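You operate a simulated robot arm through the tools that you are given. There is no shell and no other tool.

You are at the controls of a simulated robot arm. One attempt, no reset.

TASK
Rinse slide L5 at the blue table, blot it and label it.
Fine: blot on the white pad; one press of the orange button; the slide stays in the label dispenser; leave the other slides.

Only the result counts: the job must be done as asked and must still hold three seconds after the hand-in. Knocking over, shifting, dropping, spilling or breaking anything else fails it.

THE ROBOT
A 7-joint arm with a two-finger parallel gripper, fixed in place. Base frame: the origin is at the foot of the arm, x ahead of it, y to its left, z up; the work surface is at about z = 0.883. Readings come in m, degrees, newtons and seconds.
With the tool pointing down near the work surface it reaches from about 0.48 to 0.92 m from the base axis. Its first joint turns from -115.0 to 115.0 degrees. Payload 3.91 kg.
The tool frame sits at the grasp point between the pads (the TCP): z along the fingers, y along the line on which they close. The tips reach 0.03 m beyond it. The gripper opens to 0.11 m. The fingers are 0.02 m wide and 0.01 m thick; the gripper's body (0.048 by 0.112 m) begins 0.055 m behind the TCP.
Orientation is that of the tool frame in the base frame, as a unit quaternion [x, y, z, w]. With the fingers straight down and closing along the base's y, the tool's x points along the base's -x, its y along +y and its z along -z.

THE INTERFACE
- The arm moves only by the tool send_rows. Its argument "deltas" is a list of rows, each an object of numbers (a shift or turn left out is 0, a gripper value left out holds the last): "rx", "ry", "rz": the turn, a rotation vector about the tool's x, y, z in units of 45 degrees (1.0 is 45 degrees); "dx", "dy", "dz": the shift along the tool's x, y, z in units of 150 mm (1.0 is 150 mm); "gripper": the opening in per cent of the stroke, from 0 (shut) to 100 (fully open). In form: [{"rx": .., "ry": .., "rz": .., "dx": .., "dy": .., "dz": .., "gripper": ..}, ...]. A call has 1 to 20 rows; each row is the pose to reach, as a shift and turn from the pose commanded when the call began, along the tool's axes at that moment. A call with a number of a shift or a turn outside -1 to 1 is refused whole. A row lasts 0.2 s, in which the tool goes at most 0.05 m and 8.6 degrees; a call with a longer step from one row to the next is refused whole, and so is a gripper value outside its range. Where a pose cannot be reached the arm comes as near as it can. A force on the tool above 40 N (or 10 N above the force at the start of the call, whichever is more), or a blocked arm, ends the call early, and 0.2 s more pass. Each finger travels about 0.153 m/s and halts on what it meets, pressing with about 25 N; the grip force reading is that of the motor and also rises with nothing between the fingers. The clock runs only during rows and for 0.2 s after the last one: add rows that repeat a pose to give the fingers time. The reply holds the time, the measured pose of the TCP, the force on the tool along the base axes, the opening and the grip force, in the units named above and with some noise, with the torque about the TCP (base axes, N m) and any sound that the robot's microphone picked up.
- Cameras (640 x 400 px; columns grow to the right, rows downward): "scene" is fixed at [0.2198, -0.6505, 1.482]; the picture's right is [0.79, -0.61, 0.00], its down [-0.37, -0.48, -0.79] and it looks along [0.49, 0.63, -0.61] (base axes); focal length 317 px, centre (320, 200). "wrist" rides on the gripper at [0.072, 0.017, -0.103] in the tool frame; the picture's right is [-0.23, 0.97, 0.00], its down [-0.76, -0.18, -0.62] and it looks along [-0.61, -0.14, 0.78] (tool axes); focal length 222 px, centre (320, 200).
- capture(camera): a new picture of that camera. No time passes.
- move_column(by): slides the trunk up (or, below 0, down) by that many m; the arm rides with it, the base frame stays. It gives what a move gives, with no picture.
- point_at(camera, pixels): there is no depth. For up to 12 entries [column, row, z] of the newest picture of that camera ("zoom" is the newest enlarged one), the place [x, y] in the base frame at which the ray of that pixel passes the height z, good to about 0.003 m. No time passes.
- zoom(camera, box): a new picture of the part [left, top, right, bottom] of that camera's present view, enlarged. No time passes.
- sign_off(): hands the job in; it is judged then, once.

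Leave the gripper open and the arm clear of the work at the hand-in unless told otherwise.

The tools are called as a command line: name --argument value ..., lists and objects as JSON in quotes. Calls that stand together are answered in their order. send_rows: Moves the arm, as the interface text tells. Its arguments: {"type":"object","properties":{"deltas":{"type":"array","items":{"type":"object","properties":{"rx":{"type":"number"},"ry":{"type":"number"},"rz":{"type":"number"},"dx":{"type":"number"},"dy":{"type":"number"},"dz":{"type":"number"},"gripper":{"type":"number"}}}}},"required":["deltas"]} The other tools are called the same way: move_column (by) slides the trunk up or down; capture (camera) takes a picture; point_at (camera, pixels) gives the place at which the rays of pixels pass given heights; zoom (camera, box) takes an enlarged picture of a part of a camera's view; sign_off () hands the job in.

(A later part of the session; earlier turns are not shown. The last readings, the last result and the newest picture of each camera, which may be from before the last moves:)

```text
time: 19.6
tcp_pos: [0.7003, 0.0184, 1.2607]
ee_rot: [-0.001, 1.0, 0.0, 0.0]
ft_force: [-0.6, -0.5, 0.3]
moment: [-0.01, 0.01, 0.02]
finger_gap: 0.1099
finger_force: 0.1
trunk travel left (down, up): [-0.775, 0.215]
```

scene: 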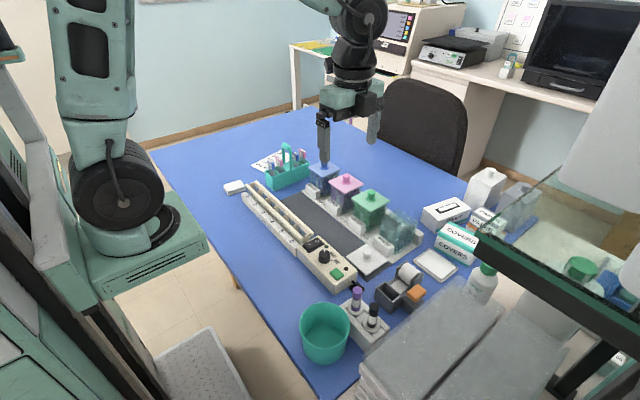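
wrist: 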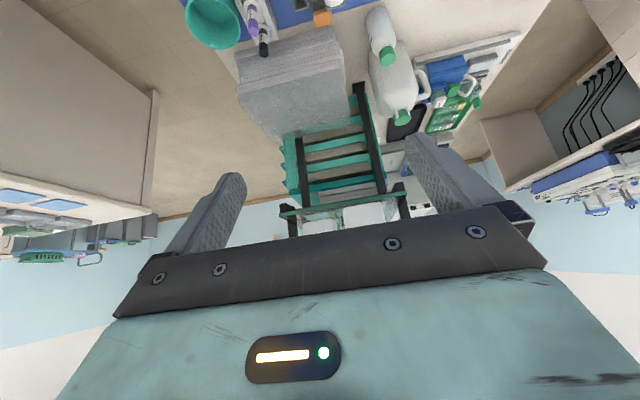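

Now I'll move above L5 to about (0.7165,0.130,1.11) and narrow the gripper to about 55 mm.

send_rows --deltas '[{"dx": -0.03, "dy": 0.19, "dz": 0.2, "gripper": 50}, {"dx": -0.06, "dy": 0.38, "dz": 0.4, "gripper": 50}, {"dx": -0.09, "dy": 0.56, "dz": 0.6, "gripper": 50}, {"dx": -0.11, "dy": 0.744, "dz": 0.8, "gripper": 50}, {"dx": -0.11, "dy": 0.744, "dz": 1.0, "gripper": 50}]'

capture --camera "wrist"

zoom --camera "scene" --box '[245, 100, 345, 190]'

```text
time: 20.8
tcp_pos: [0.7169, 0.1312, 1.1101]
ee_rot: [0.0, 1.0, -0.001, -0.001]
ft_force: [-0.9, -0.1, 0.4]
moment: [0.02, -0.01, -0.01]
finger_gap: 0.0552
finger_force: 0.1
trunk travel left (down, up): [-0.775, 0.215]
```

```text
taken
```

wrist: 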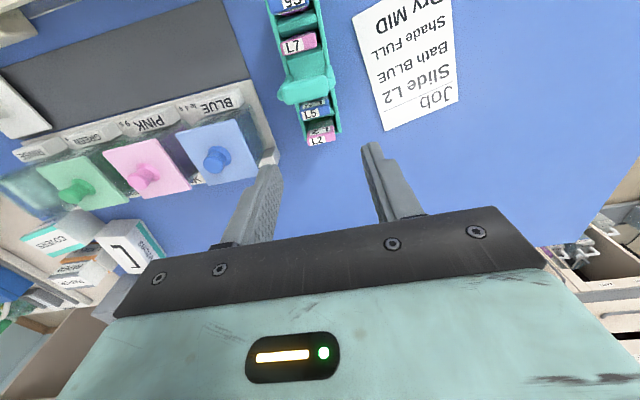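

```text
4.44 times, centred on (295, 145) of scene
```

zoom: 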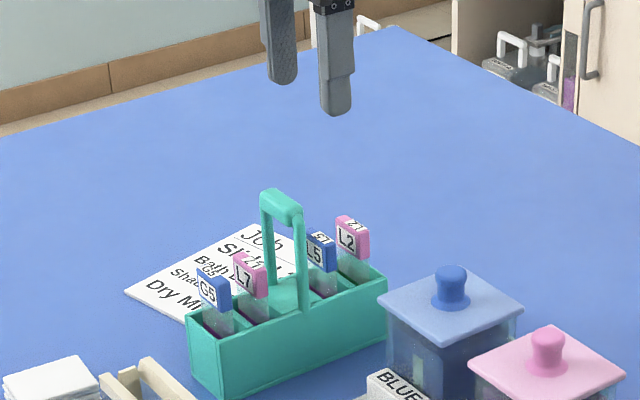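

From here L5's tab is at about (313,107) in the wrist view. I'll zoom in for a precise position.

zoom --camera "wrist" --box '[270, 60, 360, 150]'

```text
4.44 times, centred on (315, 105) of wrist
```

zoom: 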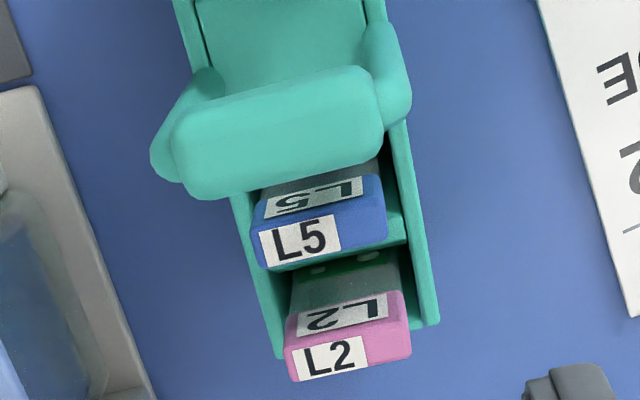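

L5's top face corners are clear. I'll get their coordinates, and those of L2 and the handle edge.

point_at --camera "wrist" --pixels '[[299.9, 111.3, 0.968], [329.4, 104.3, 0.968], [302.6, 120.8, 0.968], [330.3, 113.6, 0.968], [315.6, 112.4, 0.968], [315.6, 112.4, 0.962], [321.3, 139.2, 0.968], [287, 104, 1.0], [328, 97, 1.0], [299, 118.5, 0.935], [295, 141, 0.935], [341, 134, 0.935]]'

```text
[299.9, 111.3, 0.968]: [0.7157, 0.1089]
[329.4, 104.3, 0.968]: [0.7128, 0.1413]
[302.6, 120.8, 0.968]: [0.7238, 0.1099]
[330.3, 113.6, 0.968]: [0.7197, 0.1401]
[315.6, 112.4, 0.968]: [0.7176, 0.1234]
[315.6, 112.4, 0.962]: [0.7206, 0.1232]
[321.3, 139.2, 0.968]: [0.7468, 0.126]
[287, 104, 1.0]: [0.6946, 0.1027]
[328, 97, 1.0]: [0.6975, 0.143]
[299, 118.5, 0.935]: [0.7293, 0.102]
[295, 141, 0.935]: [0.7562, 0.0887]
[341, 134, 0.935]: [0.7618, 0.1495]
```

L5's tab centre is about (0.7175, 0.126). I'll descend partway to z≈1.03 (tips at 1.00, still above the tabs) and check the finger alignment.

send_rows --deltas '[{"dx": -0.005, "dy": -0.035, "dz": 0.13}, {"dx": -0.005, "dy": -0.035, "dz": 0.27}, {"dx": -0.005, "dy": -0.035, "dz": 0.4}, {"dx": -0.005, "dy": -0.035, "dz": 0.533}]'

capture --camera "wrist"

zoom --camera "scene" --box '[260, 120, 340, 190]'

```text
time: 21.8
tcp_pos: [0.7166, 0.1261, 1.0298]
ee_rot: [0.0, 1.0, 0.0, 0.001]
ft_force: [0.1, 0.1, 0.2]
moment: [-0.01, -0.04, -0.03]
finger_gap: 0.0549
finger_force: 0.0
trunk travel left (down, up): [-0.775, 0.215]
```

```text
taken
```

wrist: 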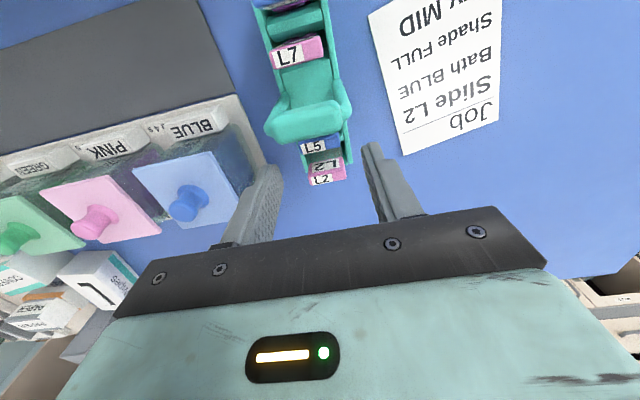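

```text
5.71 times, centred on (300, 155) of scene
```

zoom: 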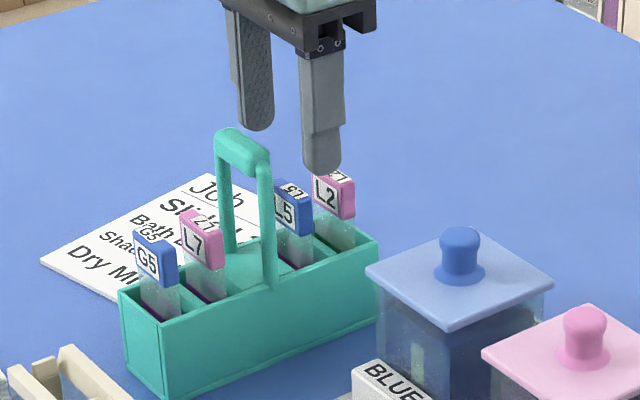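

I'll zoom in on the wrist view to check that L5 is centred between the fingers.

zoom --camera "wrist" --box '[250, 110, 400, 200]'

point_at --camera "wrist" --pixels '[[299, 145, 0.968], [339, 136, 0.968], [302, 155, 0.968], [340, 146, 0.968]]'

```text
4.27 times, centred on (325, 155) of wrist
```

zoom: 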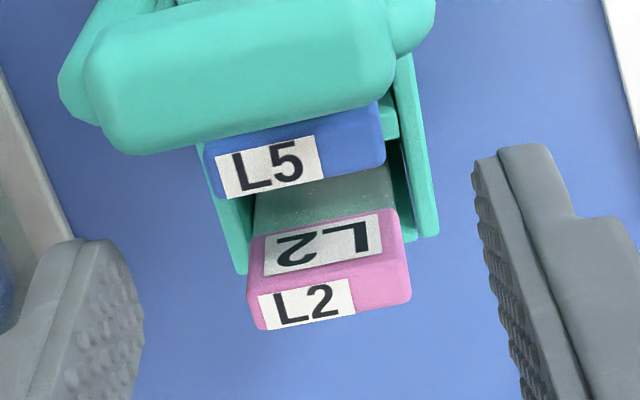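

```text
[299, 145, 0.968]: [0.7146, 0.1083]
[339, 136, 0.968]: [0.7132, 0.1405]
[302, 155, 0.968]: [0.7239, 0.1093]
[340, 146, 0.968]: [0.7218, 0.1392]
```

L5's tab centre is confirmed near (0.7172, 0.1247). I'll descend slowly to z≈0.974, so the tips stop at 0.944, above the rack rim (~0.937) and alongside the tab.

send_rows --deltas '[{"dx": -0.004, "dy": -0.0093, "dz": 0.1}, {"dx": -0.004, "dy": -0.0093, "dz": 0.2}, {"dx": -0.004, "dy": -0.0093, "dz": 0.29}, {"dx": -0.004, "dy": -0.0093, "dz": 0.372}]'

zoom --camera "wrist" --box '[250, 110, 400, 220]'

zoom --camera "scene" --box '[265, 125, 335, 185]'

```text
time: 22.8
tcp_pos: [0.7173, 0.1244, 0.975]
ee_rot: [0.0, 1.0, 0.001, 0.0]
ft_force: [-0.3, -0.4, 0.3]
moment: [-0.01, 0.0, 0.0]
finger_gap: 0.0549
finger_force: 0.0
trunk travel left (down, up): [-0.775, 0.215]
```

```text
3.64 times, centred on (325, 165) of wrist
```

zoom: 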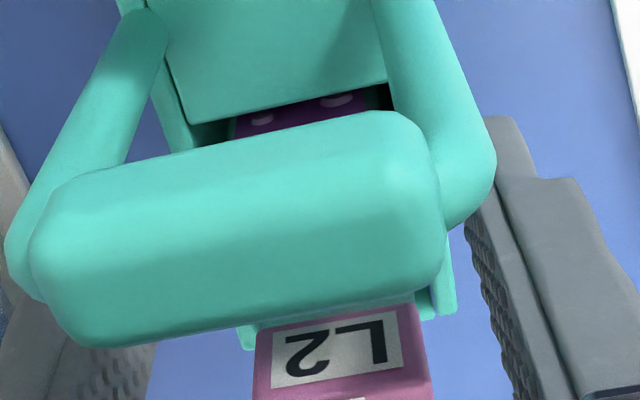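

```text
6.67 times, centred on (300, 155) of scene
```

zoom: 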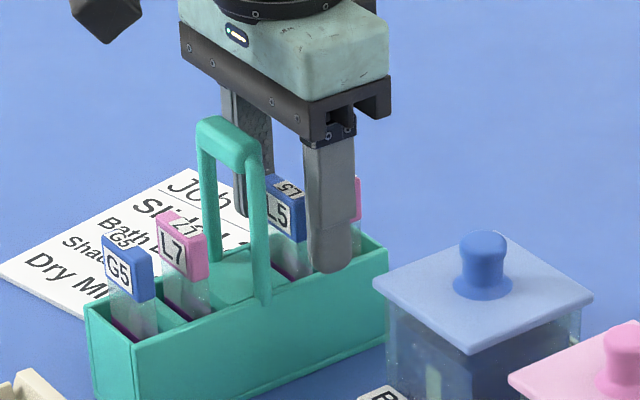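

The fingers straddle L5 without contact. I'll close in small steps so that any offset centres gently.

send_rows --deltas '[{"gripper": 40}, {"gripper": 34}, {"gripper": 31}, {"gripper": 29}, {"gripper": 27.5}, {"gripper": 26}, {"gripper": 25}, {"gripper": 24}]'

zoom --camera "scene" --box '[265, 125, 335, 185]'

```text
time: 24.6
tcp_pos: [0.7176, 0.1242, 0.9738]
ee_rot: [-0.001, 1.0, 0.0, 0.0]
ft_force: [-0.5, -0.9, -0.8]
moment: [0.02, -0.01, -0.03]
finger_gap: 0.0316
finger_force: 25.0
trunk travel left (down, up): [-0.775, 0.215]
```

```text
6.67 times, centred on (300, 155) of scene
```

zoom: 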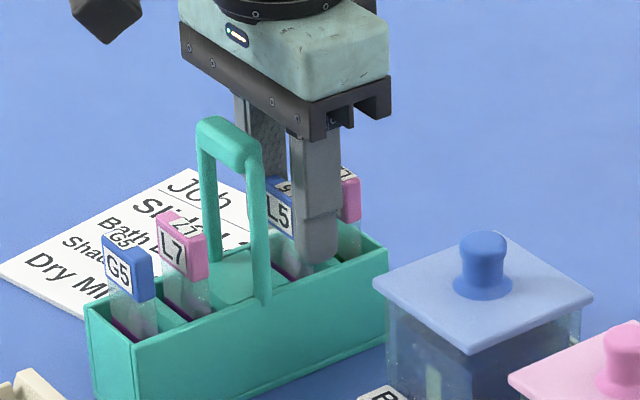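

Gripped at 31.6 mm with 25 N. Now I'll lift straight up 0.15 m, starting slowly.

send_rows --deltas '[{"dz": -0.05, "gripper": 20}, {"dz": -0.12}, {"dz": -0.22}, {"dz": -0.35}, {"dz": -0.5}, {"dz": -0.67}, {"dz": -0.84}, {"dz": -1.0}]'

capture --camera "wrist"

zoom --camera "scene" --box '[245, 90, 345, 190]'

```text
time: 26.4
tcp_pos: [0.718, 0.1247, 1.1234]
ee_rot: [0.001, 1.0, 0.0, 0.0]
ft_force: [-0.2, 1.1, -0.3]
moment: [0.0, -0.02, -0.01]
finger_gap: 0.0317
finger_force: 25.0
trunk travel left (down, up): [-0.775, 0.215]
```

```text
taken
```

wrist: 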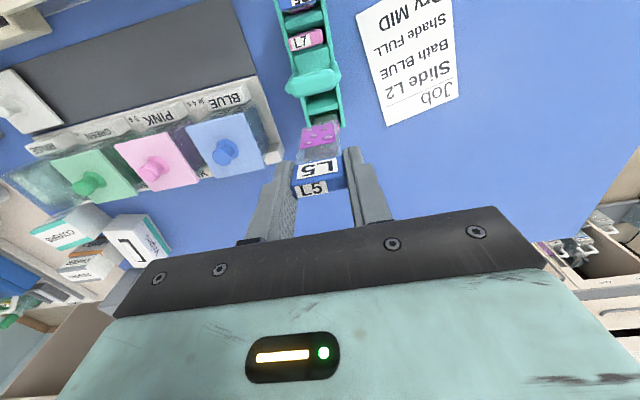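

```text
4.00 times, centred on (295, 140) of scene
```

zoom: 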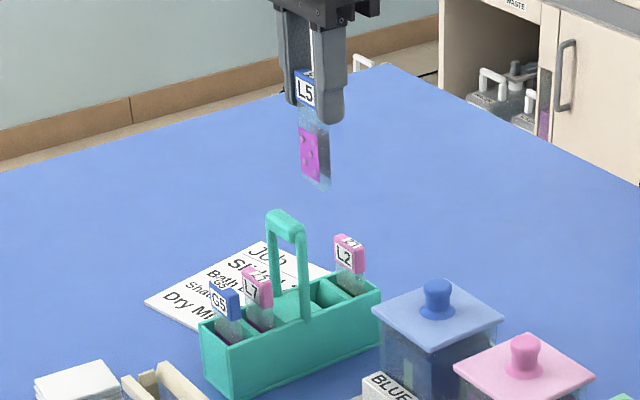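

L5 is held with the magenta smear below, and the rack and other slides are undisturbed. I estimate the slide's bottom is about 0.089 m below the TCP. Now I'll carry it toward the rinse jar at z≈1.14, over the jar lids.

send_rows --deltas '[{"dz": -0.05, "dy": -0.15}, {"dz": -0.1, "dy": -0.35}, {"dz": -0.11, "dy": -0.55}, {"dz": -0.11, "dy": -0.75}, {"dz": -0.11, "dy": -0.95}]'

send_rows --deltas '[{"dx": -0.03, "dy": -0.2}, {"dx": -0.06, "dy": -0.4}, {"dx": -0.09, "dy": -0.6}, {"dx": -0.12, "dy": -0.8}, {"dx": -0.15, "dy": -0.95}]'

capture --camera "wrist"

capture --camera "scene"

```text
time: 27.6
tcp_pos: [0.718, -0.018, 1.1405]
ee_rot: [0.0, 1.0, -0.001, 0.0]
ft_force: [0.0, 1.0, 0.3]
moment: [-0.04, -0.02, -0.02]
finger_gap: 0.0317
finger_force: 24.9
trunk travel left (down, up): [-0.775, 0.215]
```

```text
time: 28.8
tcp_pos: [0.7414, -0.1622, 1.1405]
ee_rot: [0.001, 1.0, 0.0, 0.0]
ft_force: [-0.2, 0.5, -1.0]
moment: [-0.04, 0.03, -0.01]
finger_gap: 0.0319
finger_force: 24.9
trunk travel left (down, up): [-0.775, 0.215]
```

```text
taken
```

wrist: 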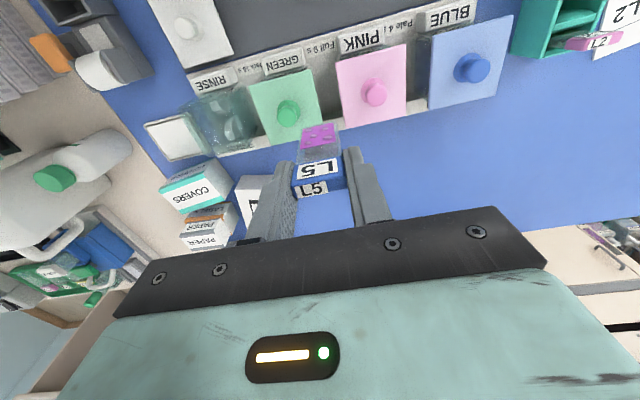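

```text
taken
```

scene: 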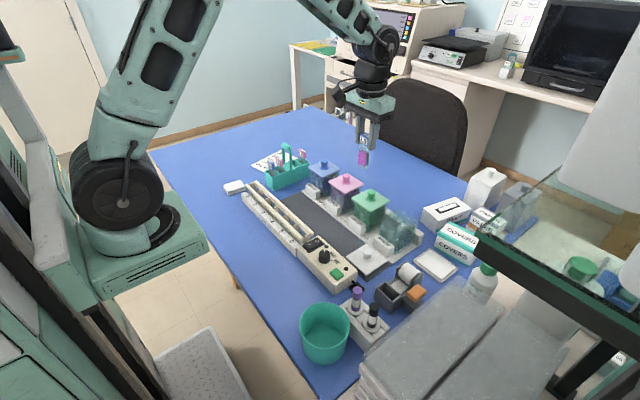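

I'll zoom in on the rinse jar from this closer angle to check its interior and water level.

zoom --camera "wrist" --box '[170, 60, 290, 170]'

zoom --camera "scene" --box '[370, 195, 440, 260]'

```text
3.64 times, centred on (230, 115) of wrist
```

zoom: 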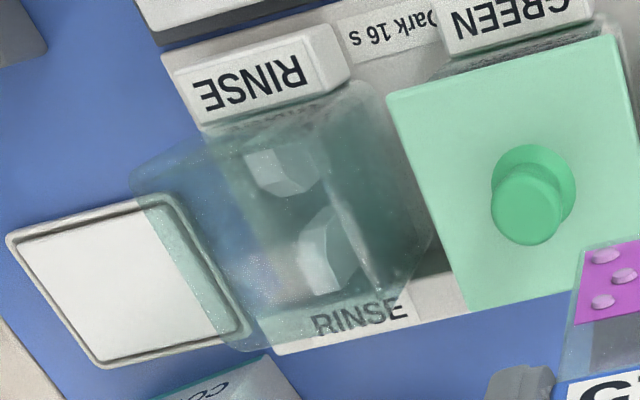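

```text
6.15 times, centred on (405, 228) of scene
```

zoom: 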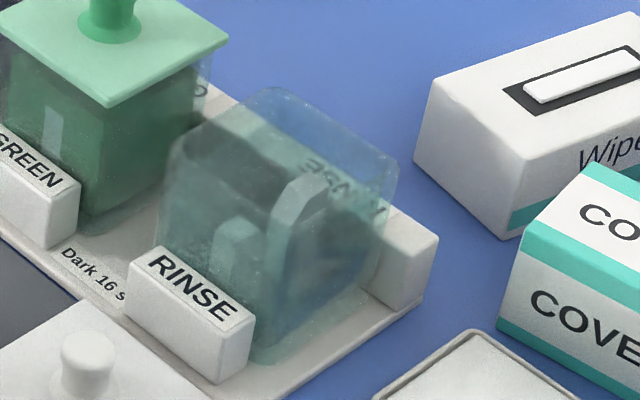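

The jar rim matches my estimate, and the centre (0.741,-0.300) is clear. I see short light ribs near the -x and +x walls, well away from a slide at mid-x. I'll move over the jar centre and lower to z≈1.09, with the slide bottom at ~1.00, above the rim.

send_rows --deltas '[{"dy": -0.2}, {"dy": -0.4}, {"dy": -0.6}, {"dy": -0.78}, {"dy": -0.922}, {"dy": -0.922, "dz": 0.12}, {"dy": -0.922, "dz": 0.24}, {"dy": -0.922, "dz": 0.34}]'

capture --camera "wrist"

zoom --camera "scene" --box '[355, 150, 455, 260]'

```text
time: 30.6
tcp_pos: [0.7397, -0.2991, 1.0888]
ee_rot: [0.0, 1.0, 0.0, -0.001]
ft_force: [0.7, -0.1, -0.7]
moment: [0.0, 0.01, -0.03]
finger_gap: 0.0316
finger_force: 25.2
trunk travel left (down, up): [-0.775, 0.215]
```

```text
taken
```

wrist: 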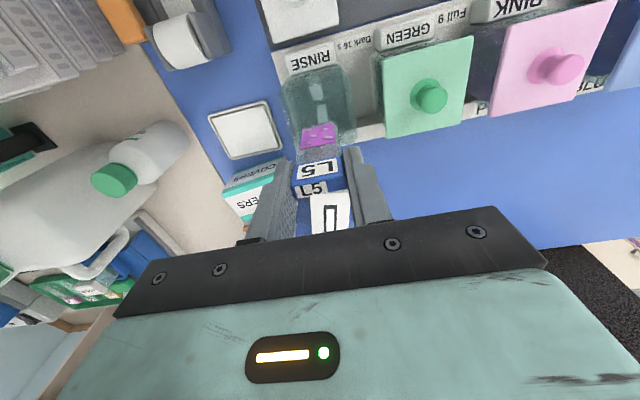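

```text
3.64 times, centred on (405, 205) of scene
```

zoom: 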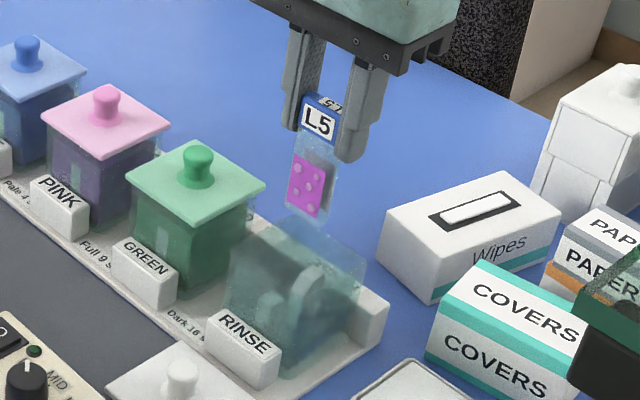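

I'll zoom in closely to measure the slide's bottom edge relative to the TCP.

zoom --camera "scene" --box '[380, 165, 420, 220]'

zoom --camera "wrist" --box '[260, 60, 380, 200]'

```text
7.27 times, centred on (400, 192) of scene
```

zoom: 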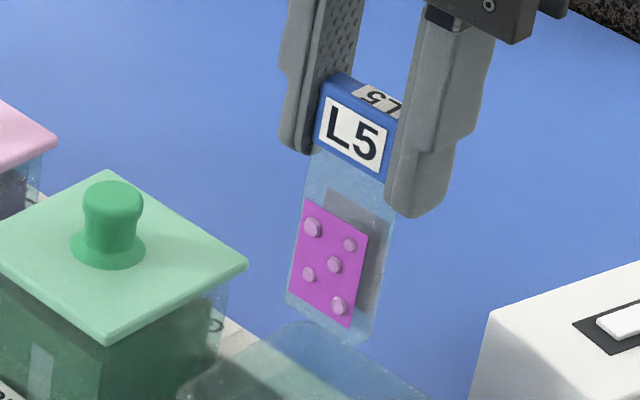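

```text
2.86 times, centred on (320, 130) of wrist
```

zoom: 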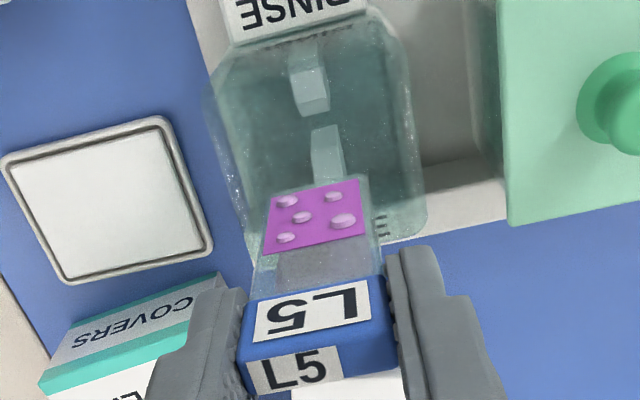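

The slide's bottom is about 0.0885 m below the TCP. The ribs leave a central gap at x≈0.735–0.748 with tops around z≈0.92, and the slide at x≈0.740 is centred in it. I'll lower slowly to TCP z≈0.990 (slide bottom at ~0.901).

send_rows --deltas '[{"dx": -0.006, "dz": 0.08}, {"dx": -0.006, "dz": 0.16}, {"dx": -0.006, "dz": 0.24}, {"dx": -0.006, "dz": 0.31}, {"dx": -0.006, "dz": 0.38}, {"dx": -0.006, "dz": 0.45}, {"dx": -0.006, "dz": 0.52}, {"dx": -0.006, "dz": 0.59}, {"dx": -0.006, "dz": 0.659}, {"dx": -0.006, "dz": 0.659}]'

zoom --camera "scene" --box '[370, 170, 440, 260]'

zoom --camera "wrist" --box '[240, 60, 400, 220]'

```text
time: 32.8
tcp_pos: [0.7402, -0.3017, 0.9901]
ee_rot: [-0.001, 1.0, -0.001, 0.0]
ft_force: [0.1, -0.3, 0.0]
moment: [0.02, 0.02, -0.01]
finger_gap: 0.0317
finger_force: 24.7
trunk travel left (down, up): [-0.775, 0.215]
```

```text
4.44 times, centred on (405, 215) of scene
```

zoom: 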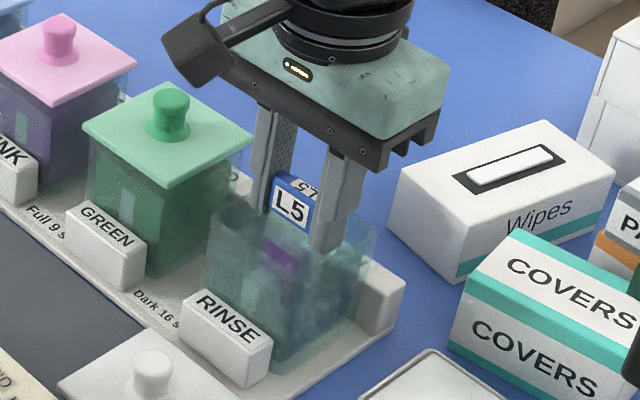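

```text
2.50 times, centred on (320, 140) of wrist
```

zoom: 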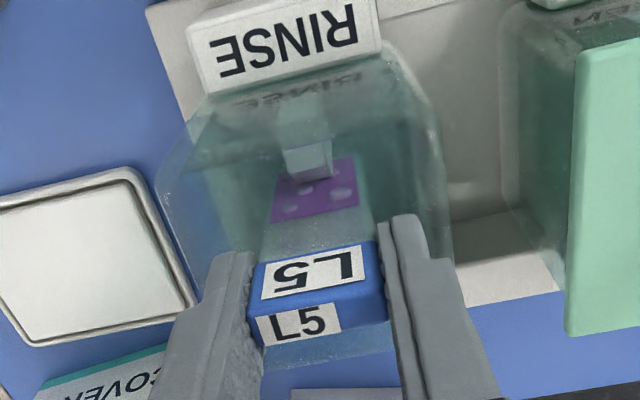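

The slide is submerged with no contact force. I'll lower another 3 mm, hold for a few seconds, agitate gently up and down, and hold again.

send_rows --deltas '[{"dz": 0.01}, {"dz": 0.02}, {"dz": 0.02}, {"dz": 0.02}, {"dz": 0.02}, {"dz": 0.02}, {"dz": 0.02}, {"dz": 0.02}, {"dz": 0.02}, {"dz": 0.02}, {"dz": 0.02}, {"dz": 0.02}, {"dz": 0.02}, {"dz": 0.02}, {"dz": 0.02}, {"dz": 0.02}, {"dz": 0.02}, {"dz": 0.02}, {"dz": 0.02}, {"dz": 0.02}]'

send_rows --deltas '[{"dz": -0.03}, {"dz": -0.06}, {"dz": -0.06}, {"dz": -0.03}, {"dz": 0.0}, {"dz": 0.0}, {"dz": -0.03}, {"dz": -0.06}, {"dz": -0.06}, {"dz": -0.03}, {"dz": 0.0}, {"dz": 0.0}, {"dz": 0.0}, {"dz": 0.0}, {"dz": 0.0}, {"dz": 0.0}, {"dz": 0.0}, {"dz": 0.0}, {"dz": 0.0}, {"dz": 0.0}]'

zoom --camera "wrist" --box '[240, 60, 400, 220]'

zoom --camera "scene" --box '[370, 170, 440, 260]'

```text
time: 37.0
tcp_pos: [0.7399, -0.2999, 0.9871]
ee_rot: [0.0, 1.0, 0.0, 0.0]
ft_force: [-0.4, 0.0, -0.8]
moment: [-0.03, 0.0, -0.01]
finger_gap: 0.0316
finger_force: 25.1
trunk travel left (down, up): [-0.775, 0.215]
```

```text
time: 41.2
tcp_pos: [0.7402, -0.3, 0.9874]
ee_rot: [0.0, 1.0, 0.001, 0.0]
ft_force: [0.3, 0.0, -0.4]
moment: [-0.01, 0.02, 0.03]
finger_gap: 0.0312
finger_force: 25.2
trunk travel left (down, up): [-0.775, 0.215]
```

```text
2.50 times, centred on (320, 140) of wrist
```

zoom: 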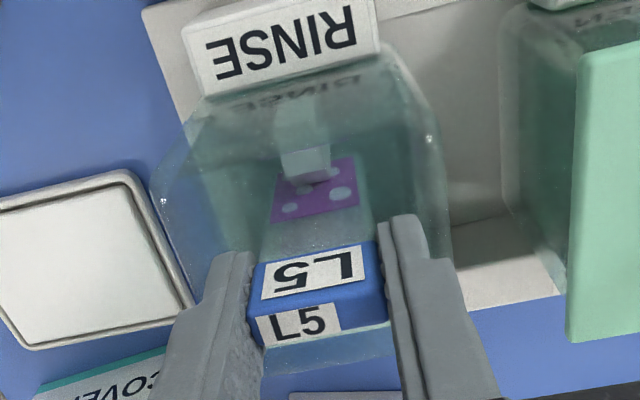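

```text
4.44 times, centred on (405, 215) of scene
```

zoom: 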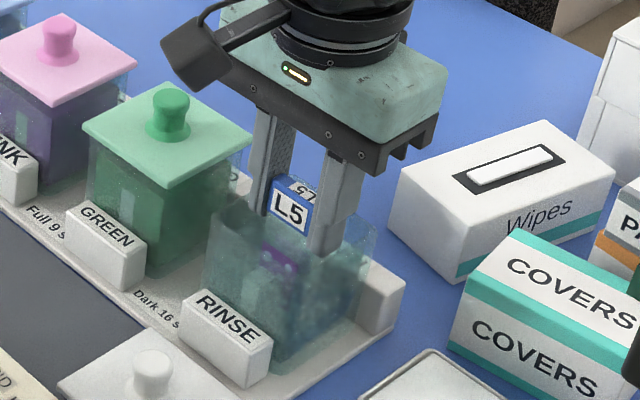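

The slide has been rinsed for about 8 s. I'll raise it slowly, letting it drain over the jar, up to z≈1.10.

send_rows --deltas '[{"dz": -0.06}, {"dz": -0.12}, {"dz": -0.18}, {"dz": -0.25}, {"dz": -0.32}, {"dz": -0.39}, {"dz": -0.46}, {"dz": -0.53}, {"dz": -0.6}, {"dz": -0.68}, {"dz": -0.76}, {"dz": -0.76}, {"dz": -0.76}, {"dz": -0.76}, {"dz": -0.76}, {"dz": -0.76}, {"dz": -0.76}]'

zoom --camera "scene" --box '[370, 150, 450, 240]'

capture --camera "wrist"

```text
time: 44.8
tcp_pos: [0.7404, -0.3002, 1.1012]
ee_rot: [0.0, 1.0, 0.001, 0.0]
ft_force: [-0.1, 0.6, -0.5]
moment: [0.01, -0.01, 0.01]
finger_gap: 0.0314
finger_force: 25.1
trunk travel left (down, up): [-0.775, 0.215]
```

```text
4.44 times, centred on (410, 195) of scene
```

zoom: 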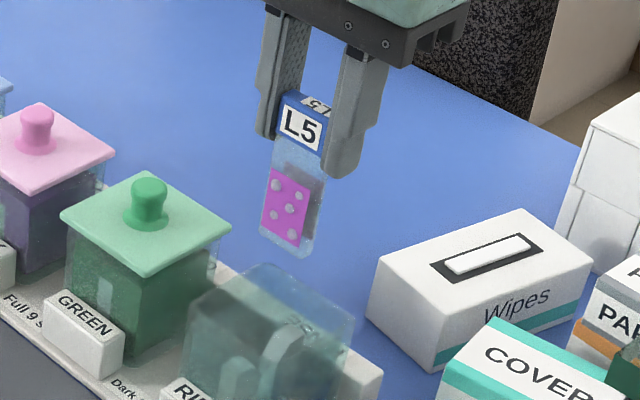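

```text
taken
```

wrist: 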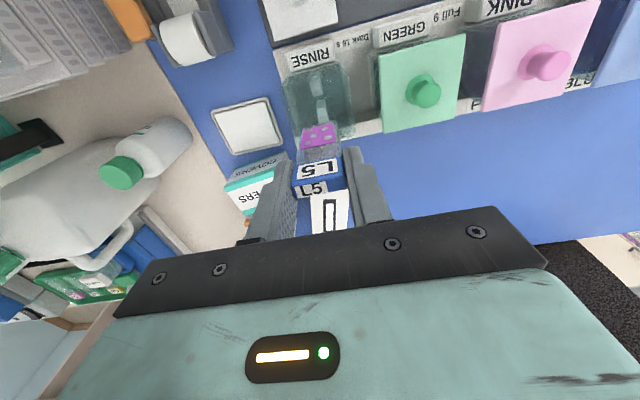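

The slide is out of the water and its spots look paler. Next I'll refine the pad's position from this view; it is at about (248,127).

zoom --camera "wrist" --box '[190, 80, 310, 200]'

point_at --camera "wrist" --pixels '[[214, 113, 0.89], [268, 99, 0.89], [283, 142, 0.89], [232, 153, 0.89], [248, 127, 0.89], [282, 155, 0.95], [270, 160, 0.95], [228, 188, 0.95]]'

```text
3.33 times, centred on (250, 140) of wrist
```

zoom: 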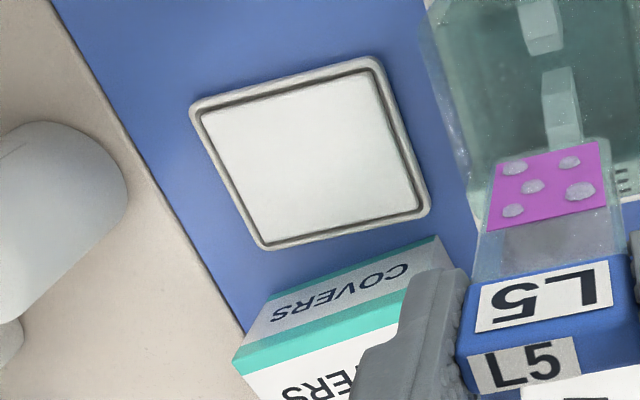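

```text
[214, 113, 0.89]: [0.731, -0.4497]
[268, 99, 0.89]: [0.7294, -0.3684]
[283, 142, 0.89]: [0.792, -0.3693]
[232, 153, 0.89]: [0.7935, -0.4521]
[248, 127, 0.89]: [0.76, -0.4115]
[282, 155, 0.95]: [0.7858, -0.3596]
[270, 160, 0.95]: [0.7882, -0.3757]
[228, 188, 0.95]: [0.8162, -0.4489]
```

The pad centre is about (0.761,-0.410). I'll carry the slide over it at the current height; the bottom at ~1.01 clears the jar rim.

send_rows --deltas '[{"dx": -0.02, "dy": -0.12}, {"dx": -0.05, "dy": -0.26}, {"dx": -0.08, "dy": -0.4}, {"dx": -0.11, "dy": -0.54}, {"dx": -0.134, "dy": -0.66}, {"dx": -0.134, "dy": -0.72}, {"dx": -0.134, "dy": -0.72}]'

capture --camera "scene"

zoom --camera "scene" --box '[390, 160, 510, 300]'

capture --camera "wrist"

```text
time: 46.4
tcp_pos: [0.7613, -0.4091, 1.1013]
ee_rot: [0.001, 1.0, 0.0, 0.0]
ft_force: [0.1, -0.1, -0.5]
moment: [0.0, 0.03, -0.01]
finger_gap: 0.0316
finger_force: 25.2
trunk travel left (down, up): [-0.775, 0.215]
```

```text
taken
```

scene: 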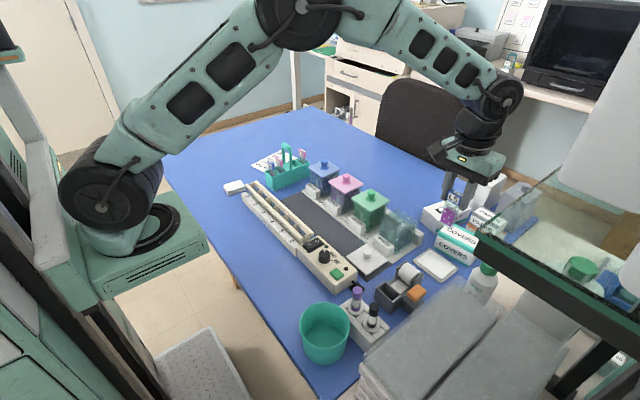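

```text
2.86 times, centred on (450, 230) of scene
```

zoom: 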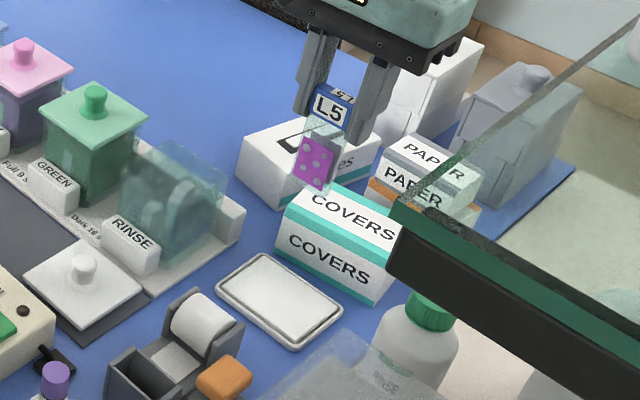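

```text
taken
```

wrist: 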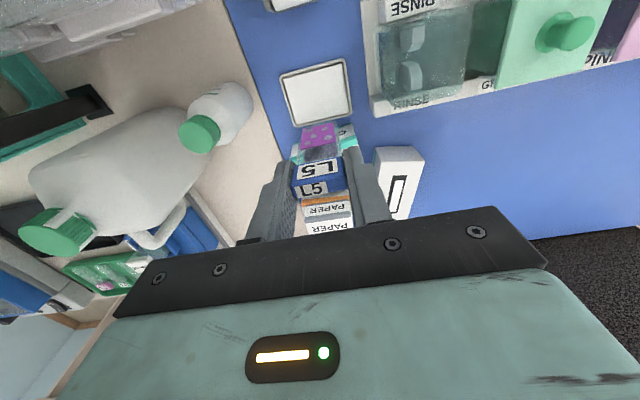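

All clear. I'll descend to TCP z≈0.990, with the slide bottom about 1 cm above the pad.

send_rows --deltas '[{"dz": 0.1}, {"dz": 0.22}, {"dz": 0.34}, {"dz": 0.46}, {"dz": 0.56}, {"dz": 0.65}, {"dz": 0.71}, {"dz": 0.742}]'

zoom --camera "scene" --box '[400, 210, 480, 290]'

zoom --camera "wrist" --box '[250, 40, 400, 200]'

```text
time: 48.2
tcp_pos: [0.7605, -0.4077, 0.99]
ee_rot: [-0.001, 1.0, 0.0, 0.001]
ft_force: [1.4, 0.1, -0.9]
moment: [0.03, -0.02, 0.0]
finger_gap: 0.032
finger_force: 25.2
trunk travel left (down, up): [-0.775, 0.215]
```

```text
5.00 times, centred on (440, 250) of scene
```

zoom: 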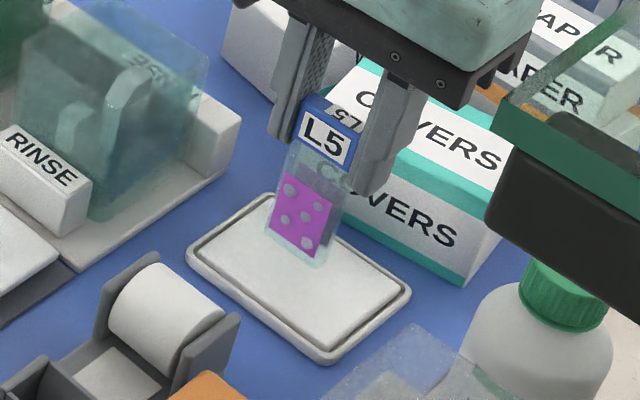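

```text
2.50 times, centred on (325, 120) of wrist
```

zoom: 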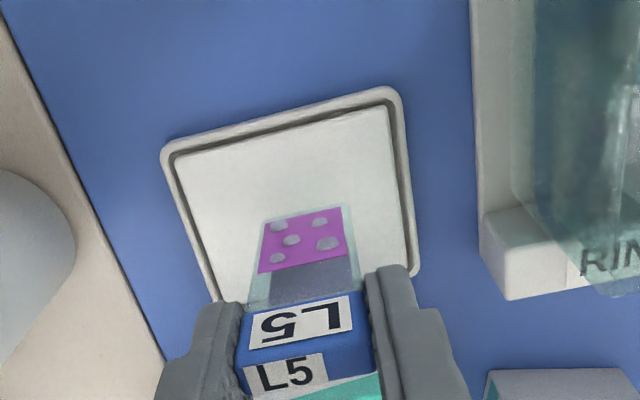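

The slide is over the middle of the pad. I'll lower in 1 mm steps and watch the force.

send_rows --deltas '[{"dz": 0.0067}, {"dz": 0.0133}, {"dz": 0.02}, {"dz": 0.0267}, {"dz": 0.0333}, {"dz": 0.04}]'

```text
time: 49.6
tcp_pos: [0.7611, -0.4089, 0.984]
ee_rot: [0.0, 1.0, 0.0, 0.0]
ft_force: [-0.6, -0.6, -0.5]
moment: [-0.01, 0.02, 0.03]
finger_gap: 0.0317
finger_force: 25.2
trunk travel left (down, up): [-0.775, 0.215]
```

No contact yet. I'll go down another 3 mm in 0.5 mm steps.

send_rows --deltas '[{"dz": 0.0033}, {"dz": 0.0067}, {"dz": 0.01}, {"dz": 0.0133}, {"dz": 0.0167}, {"dz": 0.02}]'

zoom --camera "scene" --box '[415, 220, 465, 280]'

```text
time: 51.0
tcp_pos: [0.7607, -0.4091, 0.9807]
ee_rot: [0.0, 1.0, 0.0, 0.0]
ft_force: [0.3, -0.5, -0.1]
moment: [-0.02, 0.01, 0.03]
finger_gap: 0.0318
finger_force: 24.7
trunk travel left (down, up): [-0.775, 0.215]
```

```text
6.67 times, centred on (440, 250) of scene
```

zoom: 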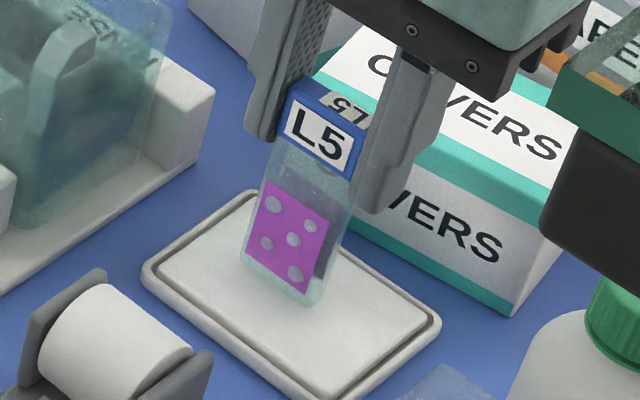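

Still no force. I'll continue another 2.5 mm in 0.5 mm steps.

send_rows --deltas '[{"dz": 0.0033}, {"dz": 0.0067}, {"dz": 0.01}, {"dz": 0.0133}, {"dz": 0.0167}]'

```text
time: 52.2
tcp_pos: [0.7609, -0.4088, 0.9788]
ee_rot: [0.0, 1.0, 0.0, 0.0]
ft_force: [-0.2, 0.5, -1.1]
moment: [0.01, -0.01, -0.04]
finger_gap: 0.0315
finger_force: 24.6
trunk travel left (down, up): [-0.775, 0.215]
```

send_rows --deltas '[{"dz": 0.0033}, {"dz": 0.0067}, {"dz": 0.01}]'

zoom --camera "scene" --box '[420, 230, 460, 280]'

```text
time: 53.0
tcp_pos: [0.7594, -0.4076, 0.9779]
ee_rot: [0.0, 1.0, -0.001, 0.001]
ft_force: [-1.3, 0.9, 9.5]
moment: [0.08, 0.14, 0.01]
finger_gap: 0.0316
finger_force: 25.0
trunk travel left (down, up): [-0.775, 0.215]
```

```text
8.00 times, centred on (440, 255) of scene
```

zoom: 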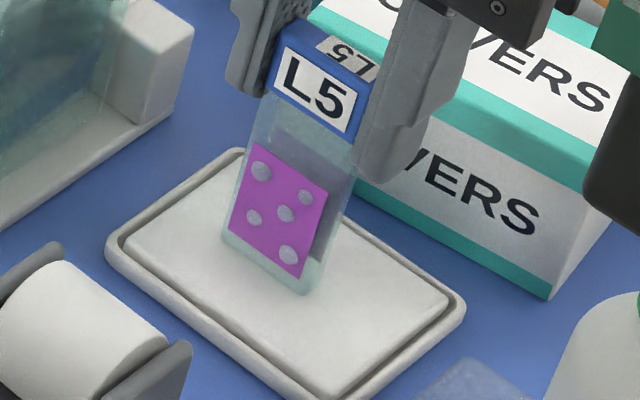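

Contact at 9.5 N with the slide's edge on the pad. I'll hold here about 3 s and check how the slide looks.

send_rows --deltas '[{"dz": 0}, {"dz": 0}, {"dz": 0}, {"dz": 0}, {"dz": 0}, {"dz": 0}, {"dz": 0}, {"dz": 0}, {"dz": 0}, {"dz": 0}, {"dz": 0}, {"dz": 0}, {"dz": 0}, {"dz": 0}, {"dz": 0}]'

zoom --camera "scene" --box '[420, 230, 460, 280]'

zoom --camera "wrist" --box '[260, 60, 380, 200]'

```text
time: 56.2
tcp_pos: [0.7619, -0.4076, 0.9778]
ee_rot: [0.0, 1.0, 0.0, 0.001]
ft_force: [2.5, -2.2, 19.7]
moment: [-0.04, -0.23, -0.02]
finger_gap: 0.0317
finger_force: 24.6
trunk travel left (down, up): [-0.775, 0.215]
```

```text
8.00 times, centred on (440, 255) of scene
```

zoom: 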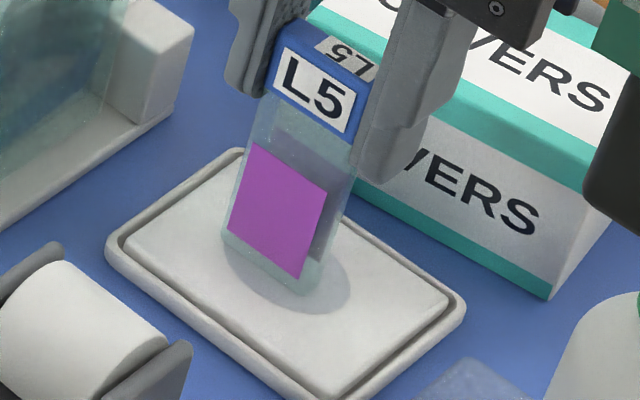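

```text
2.86 times, centred on (320, 130) of wrist
```

zoom: 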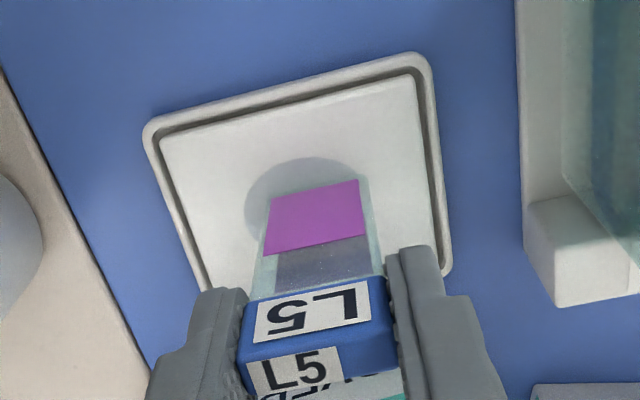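

The blot worked: the droplets are gone and a wet spot shows on the pad. I'll lift straight up to z≈1.10.

send_rows --deltas '[{"dz": -0.03}, {"dz": -0.1}, {"dz": -0.2}, {"dz": -0.32}, {"dz": -0.45}, {"dz": -0.58}, {"dz": -0.7}, {"dz": -0.8}]'

send_rows --deltas '[{"dx": 0.12}, {"dx": 0.3}, {"dx": 0.5}, {"dx": 0.7}, {"dx": 0.86}, {"dx": 0.96}]'

capture --camera "wrist"

zoom --camera "scene" --box '[350, 200, 470, 330]'

```text
time: 58.0
tcp_pos: [0.7603, -0.4074, 1.0975]
ee_rot: [-0.001, 1.0, 0.0, 0.0]
ft_force: [-0.3, 0.3, -1.6]
moment: [0.04, -0.01, 0.05]
finger_gap: 0.0316
finger_force: 25.2
trunk travel left (down, up): [-0.775, 0.215]
```

```text
time: 59.4
tcp_pos: [0.6168, -0.4087, 1.0964]
ee_rot: [0.0, 1.0, 0.0, 0.0]
ft_force: [0.8, -0.4, -0.3]
moment: [0.0, 0.02, -0.01]
finger_gap: 0.0317
finger_force: 25.4
trunk travel left (down, up): [-0.775, 0.215]
```

```text
taken
```

wrist: 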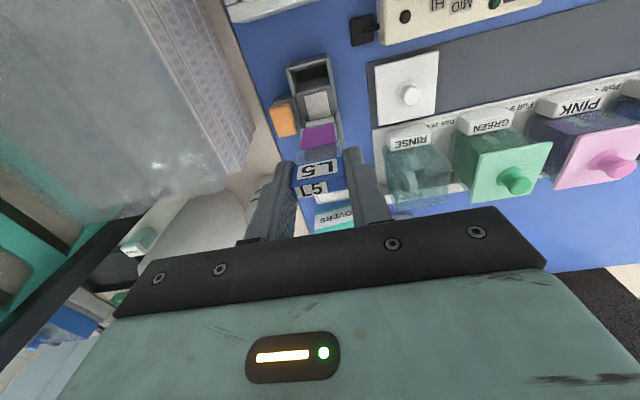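

```text
3.08 times, centred on (410, 265) of scene
```

zoom: 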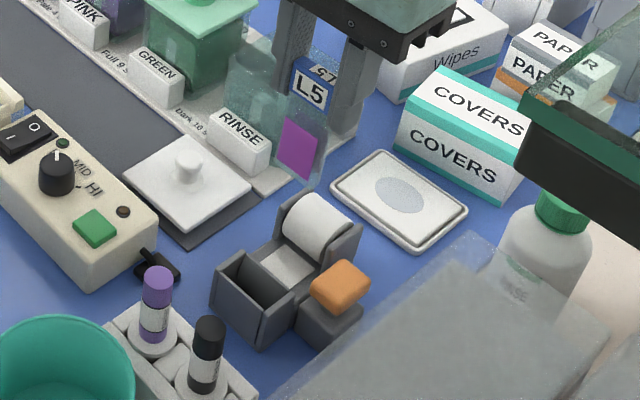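

Now the pocket is visible in the wrist view at about (312,78). I'll zoom in for precise edges.

zoom --camera "wrist" --box '[265, 40, 365, 160]'

```text
3.33 times, centred on (315, 100) of wrist
```

zoom: 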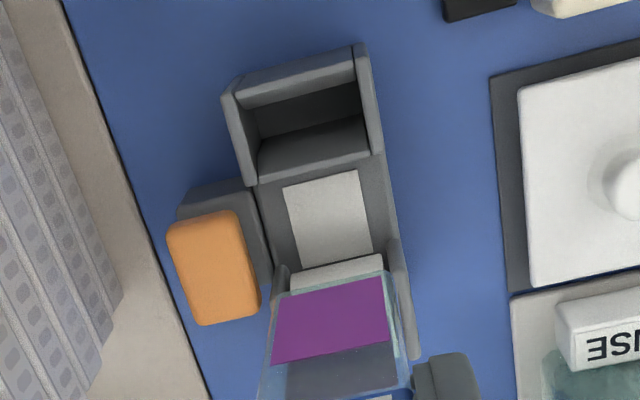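

I'll get coordinates of the pocket's inner edges.

point_at --camera "wrist" --pixels '[[291, 71.5, 0.928], [325.5, 64.9, 0.928], [296.4, 94.6, 0.928], [330, 85.6, 0.928], [296.4, 85, 0.888], [328.8, 76, 0.888], [285.6, 68.4, 0.928], [292.5, 95.5, 0.928], [327, 53.5, 0.928], [334.5, 85.6, 0.928], [278.5, 120, 0.94]]'

zoom --camera "scene" --box '[370, 265, 420, 315]'

```text
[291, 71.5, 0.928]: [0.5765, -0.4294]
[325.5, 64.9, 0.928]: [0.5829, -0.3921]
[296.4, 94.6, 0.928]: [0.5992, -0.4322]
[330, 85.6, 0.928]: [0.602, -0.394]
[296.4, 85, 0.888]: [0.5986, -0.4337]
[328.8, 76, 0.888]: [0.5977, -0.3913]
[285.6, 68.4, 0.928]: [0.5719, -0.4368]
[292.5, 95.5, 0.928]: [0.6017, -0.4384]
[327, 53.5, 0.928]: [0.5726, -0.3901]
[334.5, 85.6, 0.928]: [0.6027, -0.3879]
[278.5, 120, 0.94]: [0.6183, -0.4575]
```

```text
8.00 times, centred on (395, 290) of scene
```

zoom: 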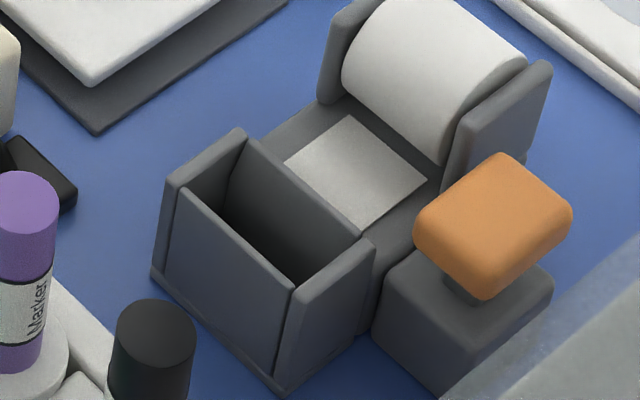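

The pocket's outer box is x≈0.572–0.6025, y≈-0.437 to -0.389, top z≈0.923. I'll zoom in tighter from both cameras to find the inner faces.

zoom --camera "scene" --box '[372, 272, 406, 312]'

zoom --camera "wrist" --box '[280, 45, 345, 105]'

```text
10.00 times, centred on (389, 292) of scene
```

zoom: 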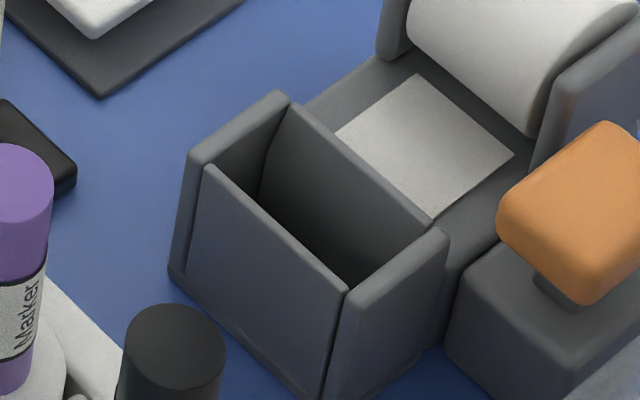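

```text
6.67 times, centred on (312, 75) of wrist
```

zoom: 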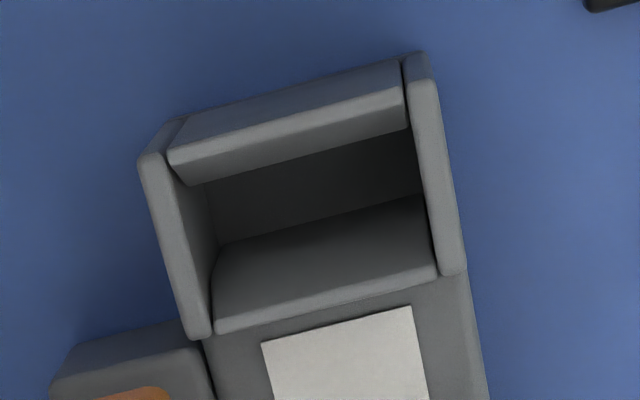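

Now the inner edges are very clear. I'll convert them to coordinates.

point_at --camera "wrist" --pixels '[[292.5, 72.6, 0.92], [325.5, 64.2, 0.92], [296.3, 92.7, 0.92], [329.2, 84.3, 0.92], [293.6, 81.7, 0.924], [327.7, 69.8, 0.924], [296.7, 81.7, 0.888], [327.7, 74.3, 0.888], [309, 68.4, 0.92], [312.8, 88.5, 0.92]]'

point_at --camera "scene" --pixels '[[378.3, 289, 0.92], [391.5, 301.3, 0.92], [386, 282.5, 0.92], [400, 294, 0.92], [401.2, 295.2, 0.924], [391.8, 301.5, 0.924], [376, 287.6, 0.924], [384.5, 281.3, 0.924]]'

```text
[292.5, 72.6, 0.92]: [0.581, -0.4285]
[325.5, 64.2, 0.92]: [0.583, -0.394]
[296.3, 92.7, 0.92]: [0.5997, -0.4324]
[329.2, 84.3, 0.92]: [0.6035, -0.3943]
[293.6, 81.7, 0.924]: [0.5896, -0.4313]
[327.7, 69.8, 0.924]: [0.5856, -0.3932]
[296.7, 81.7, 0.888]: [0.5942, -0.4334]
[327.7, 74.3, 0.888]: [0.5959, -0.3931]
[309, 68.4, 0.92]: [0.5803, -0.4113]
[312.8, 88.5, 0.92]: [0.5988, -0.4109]
```

```text
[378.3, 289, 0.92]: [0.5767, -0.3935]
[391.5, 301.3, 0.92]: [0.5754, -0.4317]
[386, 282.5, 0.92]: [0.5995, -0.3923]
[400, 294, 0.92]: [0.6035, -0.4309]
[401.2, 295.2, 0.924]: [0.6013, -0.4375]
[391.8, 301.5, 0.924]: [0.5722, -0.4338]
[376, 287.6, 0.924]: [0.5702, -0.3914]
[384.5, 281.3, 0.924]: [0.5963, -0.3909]
```

The pocket interior is x≈0.580–0.600, y≈-0.4315 to -0.3935. I'll tilt the slide about 6° (tab toward -x) so that on release it settles gently against the -x wall, away from the button. First I'll move above the pocket at z≈1.10.

send_rows --deltas '[{"dx": 0.07, "dy": -0.006, "ry": -0.03}, {"dx": 0.14, "dy": -0.012, "ry": -0.07}, {"dx": 0.2, "dy": -0.02, "ry": -0.1}, {"dx": 0.26, "dy": -0.025, "ry": -0.133}, {"dx": 0.26, "dy": -0.025, "ry": -0.133}]'

zoom --camera "wrist" --box '[250, 60, 390, 210]'

zoom --camera "scene" --box '[340, 210, 440, 320]'

```text
time: 60.6
tcp_pos: [0.5779, -0.4118, 1.0965]
ee_rot: [0.001, 0.999, 0.0, 0.053]
ft_force: [-0.3, -0.2, -1.0]
moment: [0.02, -0.01, 0.01]
finger_gap: 0.0316
finger_force: 25.0
trunk travel left (down, up): [-0.775, 0.215]
```

```text
2.67 times, centred on (320, 135) of wrist
```

zoom: 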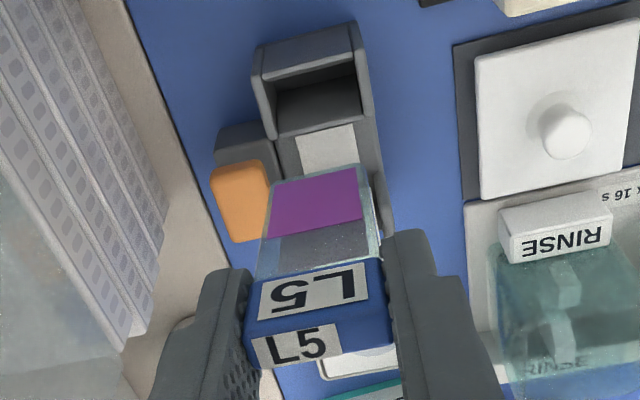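

```text
3.64 times, centred on (390, 265) of scene
```

zoom: 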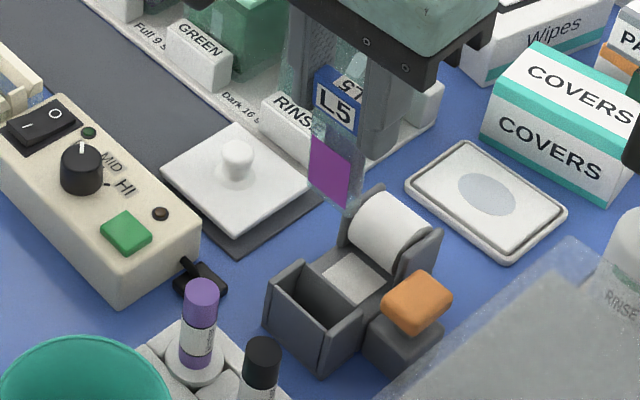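

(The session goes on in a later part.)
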